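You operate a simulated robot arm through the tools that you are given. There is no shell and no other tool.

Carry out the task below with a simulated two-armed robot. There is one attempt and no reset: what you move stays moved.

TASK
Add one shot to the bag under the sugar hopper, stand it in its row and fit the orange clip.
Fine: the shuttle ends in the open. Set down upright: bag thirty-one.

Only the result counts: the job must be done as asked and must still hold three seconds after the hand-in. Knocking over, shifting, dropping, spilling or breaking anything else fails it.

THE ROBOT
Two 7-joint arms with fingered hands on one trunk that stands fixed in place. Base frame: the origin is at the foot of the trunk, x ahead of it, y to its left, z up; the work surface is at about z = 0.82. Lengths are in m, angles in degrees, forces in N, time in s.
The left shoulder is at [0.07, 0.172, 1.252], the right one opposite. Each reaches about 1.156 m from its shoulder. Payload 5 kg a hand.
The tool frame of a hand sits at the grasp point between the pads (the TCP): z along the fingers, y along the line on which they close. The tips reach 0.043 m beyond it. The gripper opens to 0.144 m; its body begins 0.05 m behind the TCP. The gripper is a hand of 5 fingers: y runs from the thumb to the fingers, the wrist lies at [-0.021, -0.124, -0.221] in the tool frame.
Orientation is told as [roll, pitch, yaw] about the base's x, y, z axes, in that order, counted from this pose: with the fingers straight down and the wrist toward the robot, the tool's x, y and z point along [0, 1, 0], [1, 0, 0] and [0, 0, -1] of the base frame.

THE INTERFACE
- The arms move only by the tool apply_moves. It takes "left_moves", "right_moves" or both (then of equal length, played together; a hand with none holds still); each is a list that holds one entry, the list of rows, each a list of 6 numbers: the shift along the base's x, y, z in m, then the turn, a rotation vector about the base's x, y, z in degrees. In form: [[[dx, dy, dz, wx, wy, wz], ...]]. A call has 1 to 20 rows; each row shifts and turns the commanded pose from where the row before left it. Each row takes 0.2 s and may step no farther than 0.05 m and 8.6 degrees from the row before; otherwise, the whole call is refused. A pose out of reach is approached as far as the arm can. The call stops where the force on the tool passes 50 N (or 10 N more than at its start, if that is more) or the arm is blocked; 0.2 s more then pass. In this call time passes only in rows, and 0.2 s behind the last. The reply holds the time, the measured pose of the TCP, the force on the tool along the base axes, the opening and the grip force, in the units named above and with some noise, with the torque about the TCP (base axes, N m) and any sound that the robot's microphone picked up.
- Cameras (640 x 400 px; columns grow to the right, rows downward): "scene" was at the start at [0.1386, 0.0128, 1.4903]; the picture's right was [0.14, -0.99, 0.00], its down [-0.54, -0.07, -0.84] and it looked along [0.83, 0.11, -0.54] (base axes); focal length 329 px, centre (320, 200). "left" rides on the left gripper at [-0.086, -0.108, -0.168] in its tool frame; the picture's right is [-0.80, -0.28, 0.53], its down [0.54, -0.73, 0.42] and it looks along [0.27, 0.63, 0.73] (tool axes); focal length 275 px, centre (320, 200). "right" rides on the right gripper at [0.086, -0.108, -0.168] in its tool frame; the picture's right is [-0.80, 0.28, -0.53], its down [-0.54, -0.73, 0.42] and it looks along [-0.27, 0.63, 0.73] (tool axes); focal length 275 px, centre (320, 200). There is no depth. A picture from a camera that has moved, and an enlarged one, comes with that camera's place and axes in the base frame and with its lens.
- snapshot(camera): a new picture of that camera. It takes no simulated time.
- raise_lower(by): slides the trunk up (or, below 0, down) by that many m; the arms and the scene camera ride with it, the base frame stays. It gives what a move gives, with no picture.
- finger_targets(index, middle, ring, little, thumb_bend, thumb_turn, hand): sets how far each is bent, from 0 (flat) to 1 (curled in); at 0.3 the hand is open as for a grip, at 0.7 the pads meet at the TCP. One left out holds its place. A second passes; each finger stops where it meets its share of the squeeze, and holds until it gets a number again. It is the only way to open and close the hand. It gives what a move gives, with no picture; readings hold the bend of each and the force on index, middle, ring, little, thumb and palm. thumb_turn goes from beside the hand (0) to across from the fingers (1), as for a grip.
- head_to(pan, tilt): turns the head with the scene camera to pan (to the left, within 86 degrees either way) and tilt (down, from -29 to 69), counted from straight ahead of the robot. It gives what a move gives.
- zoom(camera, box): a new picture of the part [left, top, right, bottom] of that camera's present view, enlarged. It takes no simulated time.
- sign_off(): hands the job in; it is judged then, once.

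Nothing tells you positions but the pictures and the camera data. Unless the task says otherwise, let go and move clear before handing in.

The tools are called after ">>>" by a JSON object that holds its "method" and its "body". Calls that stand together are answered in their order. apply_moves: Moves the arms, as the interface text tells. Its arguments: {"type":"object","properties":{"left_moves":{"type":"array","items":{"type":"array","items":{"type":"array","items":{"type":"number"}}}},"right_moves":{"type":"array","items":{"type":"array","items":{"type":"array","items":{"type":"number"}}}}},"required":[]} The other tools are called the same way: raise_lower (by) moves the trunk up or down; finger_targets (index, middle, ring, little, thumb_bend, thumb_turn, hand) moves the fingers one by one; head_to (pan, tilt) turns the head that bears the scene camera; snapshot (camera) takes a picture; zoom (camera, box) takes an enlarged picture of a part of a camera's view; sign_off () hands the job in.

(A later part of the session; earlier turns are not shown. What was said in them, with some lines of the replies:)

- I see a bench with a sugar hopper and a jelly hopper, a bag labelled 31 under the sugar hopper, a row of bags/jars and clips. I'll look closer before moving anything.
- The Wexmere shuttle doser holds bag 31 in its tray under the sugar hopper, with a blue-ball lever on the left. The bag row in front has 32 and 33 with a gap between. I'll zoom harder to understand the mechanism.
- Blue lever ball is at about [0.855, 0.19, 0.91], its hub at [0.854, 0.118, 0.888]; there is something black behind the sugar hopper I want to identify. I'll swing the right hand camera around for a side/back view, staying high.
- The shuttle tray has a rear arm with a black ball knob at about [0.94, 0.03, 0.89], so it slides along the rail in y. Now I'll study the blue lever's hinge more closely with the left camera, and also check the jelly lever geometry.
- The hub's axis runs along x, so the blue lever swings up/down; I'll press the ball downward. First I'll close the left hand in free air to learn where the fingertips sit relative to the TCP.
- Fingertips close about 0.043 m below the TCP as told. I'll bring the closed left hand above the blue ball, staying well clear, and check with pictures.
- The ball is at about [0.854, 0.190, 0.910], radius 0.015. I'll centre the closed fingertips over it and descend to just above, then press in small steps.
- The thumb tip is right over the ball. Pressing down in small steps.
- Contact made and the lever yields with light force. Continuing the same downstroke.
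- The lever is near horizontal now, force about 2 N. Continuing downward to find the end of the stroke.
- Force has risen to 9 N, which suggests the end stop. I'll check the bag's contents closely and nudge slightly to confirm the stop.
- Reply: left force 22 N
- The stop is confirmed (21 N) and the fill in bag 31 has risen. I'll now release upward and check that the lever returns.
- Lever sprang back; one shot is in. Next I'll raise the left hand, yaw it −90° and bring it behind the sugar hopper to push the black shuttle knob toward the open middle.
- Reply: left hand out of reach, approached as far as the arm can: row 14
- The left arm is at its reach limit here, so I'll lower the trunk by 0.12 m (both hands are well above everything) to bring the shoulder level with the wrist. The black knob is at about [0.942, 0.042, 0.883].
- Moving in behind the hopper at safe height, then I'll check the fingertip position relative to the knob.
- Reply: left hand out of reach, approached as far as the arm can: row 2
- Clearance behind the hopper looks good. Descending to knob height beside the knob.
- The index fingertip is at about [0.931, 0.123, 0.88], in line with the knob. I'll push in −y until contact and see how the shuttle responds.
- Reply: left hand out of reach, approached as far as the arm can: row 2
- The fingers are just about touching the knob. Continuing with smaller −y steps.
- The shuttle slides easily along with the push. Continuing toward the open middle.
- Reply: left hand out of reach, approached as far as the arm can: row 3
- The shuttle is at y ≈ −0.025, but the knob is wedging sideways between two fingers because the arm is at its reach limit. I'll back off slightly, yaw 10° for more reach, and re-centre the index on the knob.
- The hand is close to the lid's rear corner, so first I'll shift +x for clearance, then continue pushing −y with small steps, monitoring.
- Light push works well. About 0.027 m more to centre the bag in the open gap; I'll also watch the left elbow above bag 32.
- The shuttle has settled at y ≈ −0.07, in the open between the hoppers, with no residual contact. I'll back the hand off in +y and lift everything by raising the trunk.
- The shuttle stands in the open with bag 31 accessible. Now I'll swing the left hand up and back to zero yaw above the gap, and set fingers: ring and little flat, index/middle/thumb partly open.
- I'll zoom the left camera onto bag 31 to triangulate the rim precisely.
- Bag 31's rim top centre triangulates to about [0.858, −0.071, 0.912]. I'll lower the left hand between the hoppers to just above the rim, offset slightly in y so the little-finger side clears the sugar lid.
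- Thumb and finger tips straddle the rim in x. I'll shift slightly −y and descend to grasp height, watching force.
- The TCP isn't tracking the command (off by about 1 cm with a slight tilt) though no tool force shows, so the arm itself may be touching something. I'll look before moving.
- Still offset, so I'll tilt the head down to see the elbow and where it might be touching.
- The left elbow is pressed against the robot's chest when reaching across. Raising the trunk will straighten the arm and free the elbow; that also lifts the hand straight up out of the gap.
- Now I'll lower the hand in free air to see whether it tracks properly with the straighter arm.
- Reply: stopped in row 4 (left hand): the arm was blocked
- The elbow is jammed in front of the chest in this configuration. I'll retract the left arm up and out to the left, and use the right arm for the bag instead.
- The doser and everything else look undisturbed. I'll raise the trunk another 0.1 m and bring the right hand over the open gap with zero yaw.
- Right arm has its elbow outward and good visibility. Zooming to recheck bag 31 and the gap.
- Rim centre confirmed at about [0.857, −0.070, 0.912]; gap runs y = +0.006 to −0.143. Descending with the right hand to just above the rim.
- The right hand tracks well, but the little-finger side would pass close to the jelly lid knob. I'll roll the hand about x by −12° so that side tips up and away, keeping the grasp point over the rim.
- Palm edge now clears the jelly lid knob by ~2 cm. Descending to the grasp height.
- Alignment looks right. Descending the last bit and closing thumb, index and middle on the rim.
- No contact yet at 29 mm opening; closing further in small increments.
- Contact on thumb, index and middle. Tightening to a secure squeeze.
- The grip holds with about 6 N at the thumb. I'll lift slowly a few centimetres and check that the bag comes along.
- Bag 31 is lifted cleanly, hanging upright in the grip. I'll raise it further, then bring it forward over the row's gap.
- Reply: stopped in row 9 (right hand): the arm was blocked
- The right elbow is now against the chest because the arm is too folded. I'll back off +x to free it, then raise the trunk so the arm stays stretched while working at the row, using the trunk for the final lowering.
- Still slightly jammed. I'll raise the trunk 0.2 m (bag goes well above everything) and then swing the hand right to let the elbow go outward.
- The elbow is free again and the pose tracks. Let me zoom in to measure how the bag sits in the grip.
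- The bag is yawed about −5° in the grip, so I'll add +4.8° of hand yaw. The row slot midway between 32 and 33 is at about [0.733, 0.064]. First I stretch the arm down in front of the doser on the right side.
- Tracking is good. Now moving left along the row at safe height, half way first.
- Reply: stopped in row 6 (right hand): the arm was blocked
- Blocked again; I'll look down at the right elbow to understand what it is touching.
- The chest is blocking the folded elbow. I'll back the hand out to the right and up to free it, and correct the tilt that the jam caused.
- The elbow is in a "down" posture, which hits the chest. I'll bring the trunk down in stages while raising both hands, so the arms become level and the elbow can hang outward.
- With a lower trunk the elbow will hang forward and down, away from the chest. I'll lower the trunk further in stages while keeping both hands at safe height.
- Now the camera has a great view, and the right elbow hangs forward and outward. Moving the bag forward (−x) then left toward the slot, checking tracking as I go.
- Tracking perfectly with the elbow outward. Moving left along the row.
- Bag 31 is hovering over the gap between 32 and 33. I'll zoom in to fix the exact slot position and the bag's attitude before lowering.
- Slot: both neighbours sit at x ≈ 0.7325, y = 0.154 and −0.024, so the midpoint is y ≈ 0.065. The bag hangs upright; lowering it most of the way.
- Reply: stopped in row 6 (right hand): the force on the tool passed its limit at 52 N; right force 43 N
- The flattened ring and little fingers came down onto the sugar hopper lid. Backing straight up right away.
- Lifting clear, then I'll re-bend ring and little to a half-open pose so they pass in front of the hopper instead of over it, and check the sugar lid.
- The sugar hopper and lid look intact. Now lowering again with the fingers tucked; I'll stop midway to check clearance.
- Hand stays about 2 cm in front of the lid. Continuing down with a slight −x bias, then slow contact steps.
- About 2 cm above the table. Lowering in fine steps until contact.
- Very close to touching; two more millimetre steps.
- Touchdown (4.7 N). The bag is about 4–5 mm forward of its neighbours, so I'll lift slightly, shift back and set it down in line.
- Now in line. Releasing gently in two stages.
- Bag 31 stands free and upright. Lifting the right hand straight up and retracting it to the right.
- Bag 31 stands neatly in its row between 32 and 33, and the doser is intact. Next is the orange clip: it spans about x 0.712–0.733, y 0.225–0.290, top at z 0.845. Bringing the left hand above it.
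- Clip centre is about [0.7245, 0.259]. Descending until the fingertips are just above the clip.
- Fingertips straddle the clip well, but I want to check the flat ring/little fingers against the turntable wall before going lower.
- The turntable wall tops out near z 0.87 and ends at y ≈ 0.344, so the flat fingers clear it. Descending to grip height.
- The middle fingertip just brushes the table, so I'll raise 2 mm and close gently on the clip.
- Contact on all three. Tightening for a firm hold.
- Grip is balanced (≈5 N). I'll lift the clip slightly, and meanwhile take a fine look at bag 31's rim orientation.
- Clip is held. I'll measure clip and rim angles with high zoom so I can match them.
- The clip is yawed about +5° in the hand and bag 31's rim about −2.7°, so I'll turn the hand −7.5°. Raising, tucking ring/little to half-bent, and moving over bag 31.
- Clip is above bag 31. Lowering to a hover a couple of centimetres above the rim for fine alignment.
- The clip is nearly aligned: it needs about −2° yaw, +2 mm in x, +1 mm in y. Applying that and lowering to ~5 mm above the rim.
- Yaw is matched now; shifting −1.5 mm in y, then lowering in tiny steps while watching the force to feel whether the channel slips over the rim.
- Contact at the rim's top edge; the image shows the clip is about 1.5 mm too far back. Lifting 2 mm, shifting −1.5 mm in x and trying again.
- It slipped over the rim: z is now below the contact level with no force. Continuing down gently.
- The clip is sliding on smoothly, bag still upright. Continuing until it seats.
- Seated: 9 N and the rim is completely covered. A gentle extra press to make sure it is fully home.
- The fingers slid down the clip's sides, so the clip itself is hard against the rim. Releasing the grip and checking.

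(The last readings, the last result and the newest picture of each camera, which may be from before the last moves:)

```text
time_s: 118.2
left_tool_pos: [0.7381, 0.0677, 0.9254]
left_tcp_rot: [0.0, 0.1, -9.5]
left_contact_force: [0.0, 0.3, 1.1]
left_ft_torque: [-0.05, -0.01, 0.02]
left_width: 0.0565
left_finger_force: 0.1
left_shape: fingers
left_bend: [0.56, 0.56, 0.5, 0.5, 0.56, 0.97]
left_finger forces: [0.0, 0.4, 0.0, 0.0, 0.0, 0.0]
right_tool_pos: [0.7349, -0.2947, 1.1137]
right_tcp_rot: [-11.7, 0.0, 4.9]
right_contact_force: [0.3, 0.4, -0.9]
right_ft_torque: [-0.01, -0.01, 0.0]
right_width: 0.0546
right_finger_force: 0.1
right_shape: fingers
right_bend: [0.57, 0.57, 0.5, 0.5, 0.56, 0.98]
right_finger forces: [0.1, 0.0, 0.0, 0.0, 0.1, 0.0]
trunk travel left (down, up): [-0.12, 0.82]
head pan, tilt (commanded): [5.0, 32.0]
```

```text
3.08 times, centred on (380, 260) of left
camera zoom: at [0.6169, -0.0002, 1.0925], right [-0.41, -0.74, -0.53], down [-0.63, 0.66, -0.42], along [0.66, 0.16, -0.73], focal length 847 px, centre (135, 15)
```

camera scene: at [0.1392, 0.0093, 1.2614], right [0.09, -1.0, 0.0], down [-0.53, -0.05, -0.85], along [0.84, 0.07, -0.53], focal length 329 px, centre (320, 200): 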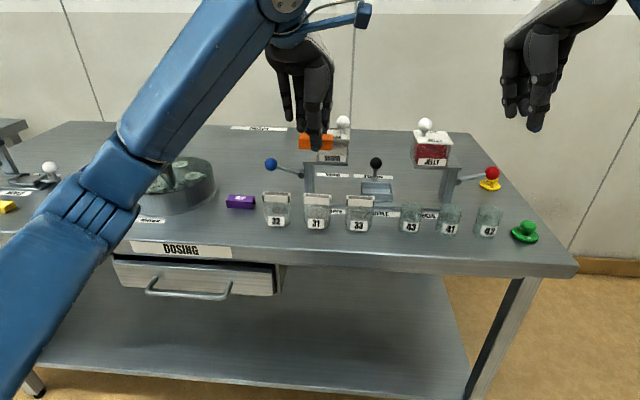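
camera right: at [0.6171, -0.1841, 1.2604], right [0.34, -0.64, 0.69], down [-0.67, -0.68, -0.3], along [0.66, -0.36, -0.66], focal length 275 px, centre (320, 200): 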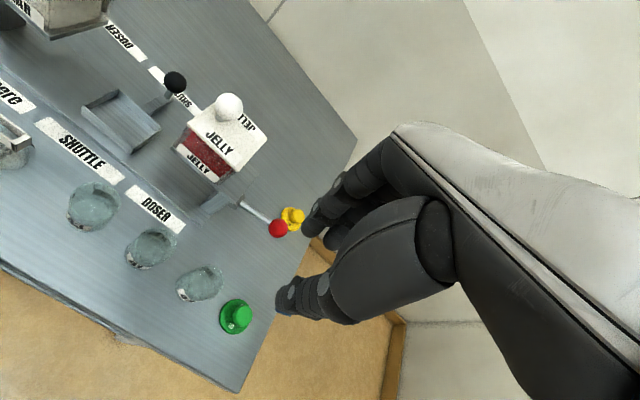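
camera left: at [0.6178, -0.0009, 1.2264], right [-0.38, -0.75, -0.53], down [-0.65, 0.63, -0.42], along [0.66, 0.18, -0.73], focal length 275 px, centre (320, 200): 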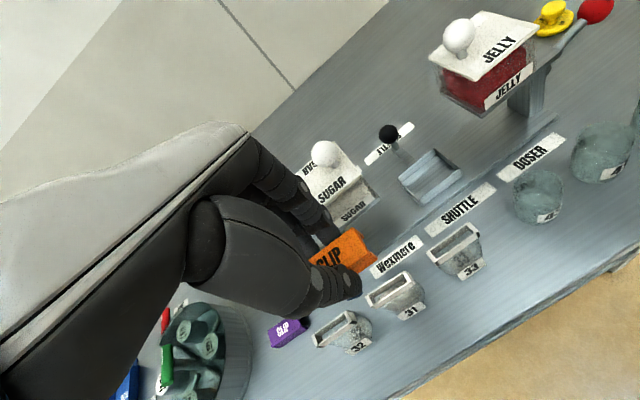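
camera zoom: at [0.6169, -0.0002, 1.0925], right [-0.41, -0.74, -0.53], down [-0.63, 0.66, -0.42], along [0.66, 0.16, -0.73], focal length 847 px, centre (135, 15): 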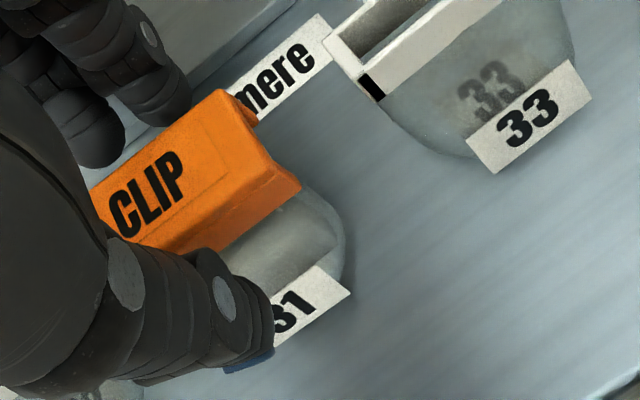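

Released. Lifting the left hand straight up and looking at the result.

>>> {"method": "apply_moves", "body": {"left_moves": [[[0, 0, 0.01, 0, 0, 0], [0, 0, 0.02, 0, 0, 0], [0, 0, 0.03, 0, 0, 0], [0, 0, 0.04, 0, 0, 0], [0, 0, 0.04, 0, 0, 0]]]}}

>>> {"method": "zoom", "body": {"camera": "scene", "box": [270, 165, 366, 235]}}

>>> {"method": "zoom", "body": {"camera": "left", "box": [330, 215, 460, 325]}}

>>> {"method": "zoom", "body": {"camera": "scene", "box": [298, 180, 340, 212]}}

```text
time_s: 119.4
left_tool_pos: [0.7366, 0.067, 1.0664]
left_tcp_rot: [0.1, 0.0, -9.5]
left_contact_force: [-0.9, -0.6, 0.2]
left_ft_torque: [0.02, -0.1, 0.02]
left_width: 0.0564
left_finger_force: 0.0
left_shape: fingers
left_bend: [0.56, 0.56, 0.5, 0.5, 0.56, 0.97]
left_finger forces: [0.0, 0.0, 0.0, 0.0, 0.1, 0.0]
right_tool_pos: [0.7335, -0.2942, 1.1149]
right_tcp_rot: [-11.7, -0.1, 4.9]
right_contact_force: [-0.5, -0.2, -0.9]
right_ft_torque: [-0.01, -0.03, 0.0]
right_width: 0.0546
right_finger_force: 0.0
right_shape: fingers
right_bend: [0.57, 0.57, 0.5, 0.5, 0.56, 0.98]
right_finger forces: [0.1, 0.1, 0.0, 0.0, 0.0, 0.1]
trunk travel left (down, up): [-0.12, 0.82]
head pan, tilt (commanded): [5.0, 32.0]
```

```text
5.71 times, centred on (318, 200) of scene
camera zoom: at [0.1382, 0.0082, 1.2614], right [0.09, -1.0, 0.0], down [-0.53, -0.05, -0.85], along [0.85, 0.07, -0.53], focal length 1880 px, centre (331, 200)
```

zoom: 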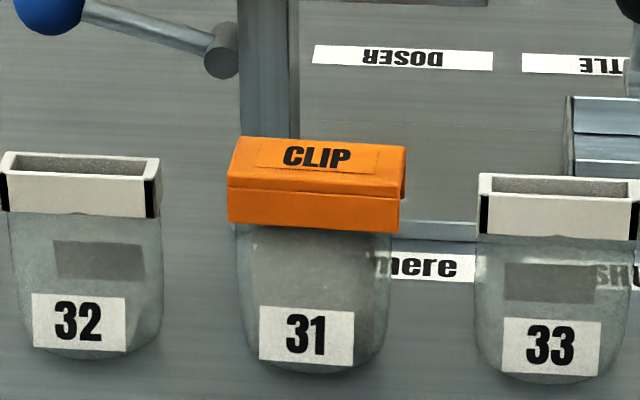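

```text
3.64 times, centred on (395, 270) of left
camera zoom: at [0.6158, -0.0014, 1.2345], right [-0.41, -0.74, -0.54], down [-0.63, 0.66, -0.42], along [0.66, 0.16, -0.73], focal length 1001 px, centre (47, -54)
```

zoom: 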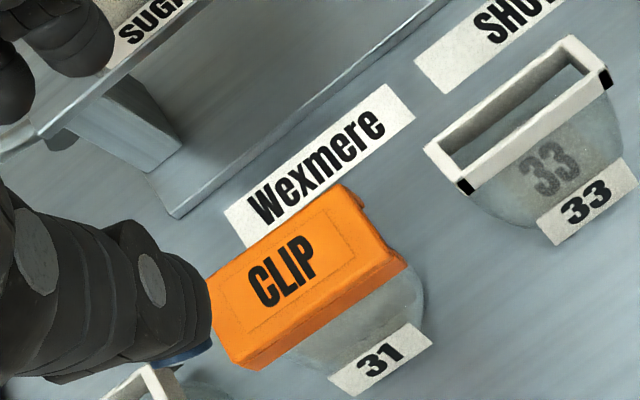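

```text
12.50 times, centred on (319, 196) of scene
camera zoom: at [0.1382, 0.0082, 1.2614], right [0.09, -1.0, 0.0], down [-0.53, -0.05, -0.85], along [0.85, 0.07, -0.53], focal length 4113 px, centre (332, 250)
```

zoom: 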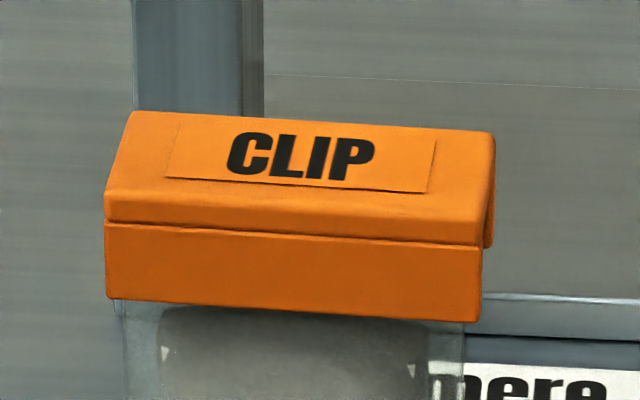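

The clip sits level and fully over the rim of bag 31, which is upright in line with its neighbours. Now moving the left hand clear and doing a full inspection.

>>> {"method": "apply_moves", "body": {"left_moves": [[[0, 0, 0.04, 0, 0, 0], [0, 0, 0.04, 0, 0, 0], [0, 0.04, 0.01, 0, 0, 1.5], [0, 0.04, 0.01, 0, 0, 2], [0, 0.04, 0.0, 0, 0, 2], [0, 0.04, 0, 0, 0, 2], [0, 0.04, 0, 0, 0, 2], [0, 0.04, 0, 0, 0, 0], [0, 0.04, 0, 0, 0, 0], [0, 0.04, 0, 0, 0, 0]]]}}

>>> {"method": "snapshot", "body": {"camera": "scene"}}

>>> {"method": "zoom", "body": {"camera": "scene", "box": [240, 90, 520, 260]}}

>>> {"method": "zoom", "body": {"camera": "scene", "box": [290, 100, 400, 200]}}

```text
time_s: 121.6
left_tool_pos: [0.7371, 0.3892, 1.164]
left_tcp_rot: [0.1, 0.0, -0.1]
left_contact_force: [-0.1, 1.3, -0.3]
left_ft_torque: [-0.07, 0.04, -0.01]
left_width: 0.0563
left_finger_force: 0.0
left_shape: fingers
left_bend: [0.56, 0.56, 0.5, 0.5, 0.56, 0.98]
left_finger forces: [0.0, 0.0, 0.0, 0.0, 0.0, 0.0]
right_tool_pos: [0.7343, -0.2931, 1.1135]
right_tcp_rot: [-11.9, 0.0, 4.9]
right_contact_force: [-0.3, 0.0, 0.5]
right_ft_torque: [-0.05, -0.02, -0.01]
right_width: 0.0544
right_finger_force: 0.1
right_shape: fingers
right_bend: [0.57, 0.57, 0.5, 0.5, 0.56, 0.98]
right_finger forces: [0.0, 0.1, 0.0, 0.0, 0.0, 0.0]
trunk travel left (down, up): [-0.12, 0.82]
head pan, tilt (commanded): [5.0, 32.0]
```

```text
taken
camera scene: at [0.1392, 0.0098, 1.2614], right [0.09, -1.0, 0.0], down [-0.53, -0.05, -0.85], along [0.84, 0.07, -0.53], focal length 329 px, centre (320, 200)
```

scene: 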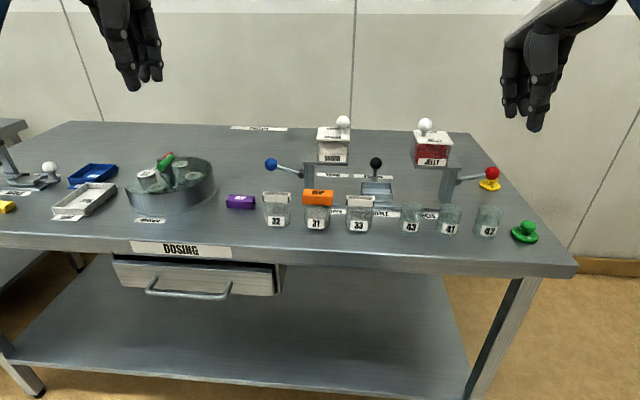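

```text
2.29 times, centred on (380, 175) of scene
camera zoom: at [0.1392, 0.0098, 1.2614], right [0.09, -1.0, 0.0], down [-0.53, -0.05, -0.85], along [0.84, 0.07, -0.53], focal length 752 px, centre (183, 257)
```

zoom: 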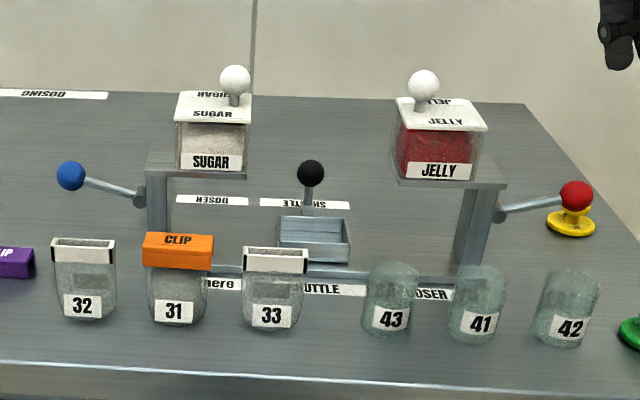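

```text
4.00 times, centred on (345, 150) of scene
camera zoom: at [0.1392, 0.0098, 1.2614], right [0.09, -1.0, 0.0], down [-0.53, -0.05, -0.85], along [0.84, 0.07, -0.53], focal length 1316 px, centre (220, 400)
```

zoom: 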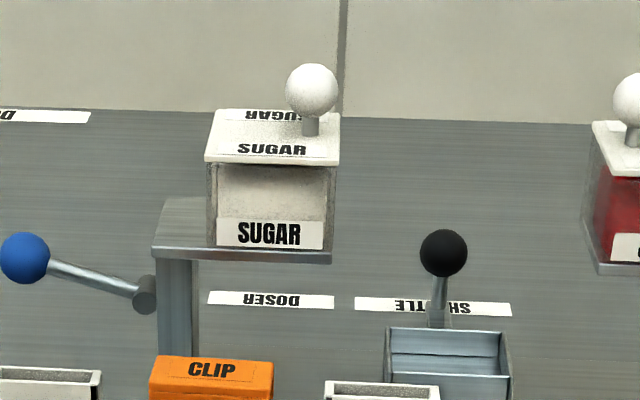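

Everything stands as it should: sugar and jelly hoppers intact, shuttle open, all bags and jars upright. One last side look at the clip before handing in.

>>> {"method": "snapshot", "body": {"camera": "left"}}

>>> {"method": "zoom", "body": {"camera": "scene", "box": [255, 175, 385, 240]}}

```text
taken
camera left: at [0.6286, 0.3023, 1.3307], right [-0.28, -0.8, -0.53], down [-0.73, 0.54, -0.42], along [0.63, 0.27, -0.73], focal length 275 px, centre (320, 200)
```

left: 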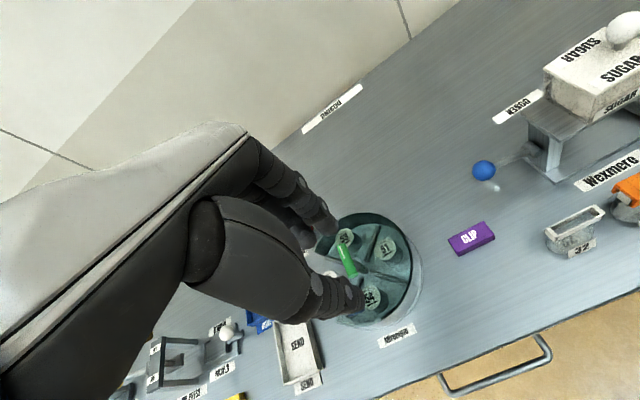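

```text
4.92 times, centred on (320, 208) of scene
camera zoom: at [0.1392, 0.0098, 1.2614], right [0.09, -1.0, 0.0], down [-0.53, -0.05, -0.85], along [0.84, 0.07, -0.53], focal length 1620 px, centre (320, 163)
```

zoom: 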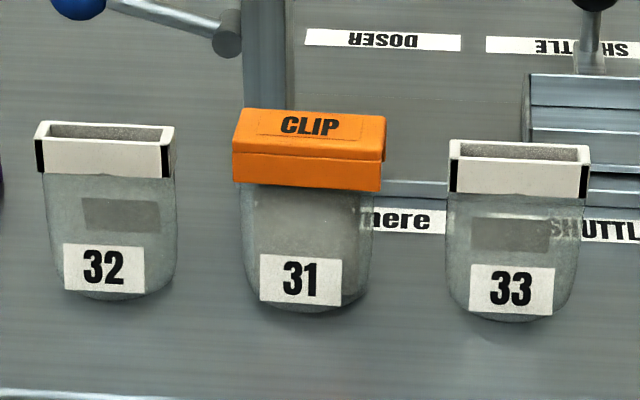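

Bag 31 has its one shot of sugar and stands upright in its row between 32 and 33. The orange clip is fully seated on it, the shuttle is in the open, and both hands are clear. Handing in now.

>>> {"method": "sign_off", "body": {}}

```text
The job is handed in.
```

I finished the job and handed it in; no verdict came back. In the last pictures everything was in place.

- **Shot:** I pressed the blue sugar lever once, down to its stop. It sprang back, and the fill level in bag 31 rose.
- **Row:** Bag 31 stands upright between bags 32 and 33, in line with them and turned about 3° off square.
- **Clip:** The orange clip sits level on bag 31 and covers the whole rim. It stopped against the rim at about 9 N. I heard no click, so I can't say whether it has a latch that needs a harder push.
- **Shuttle:** It is in the open, midway between the two hoppers.

**Sugar hopper contact:** While I was lowering bag 31, two fingers of the right hand came down on the sugar hopper's lid. The force passed the 50 N limit and the move stopped. I backed straight off. The lid and hopper looked in place in the pictures afterwards, and I saw no other item shifted, spilled or knocked over.
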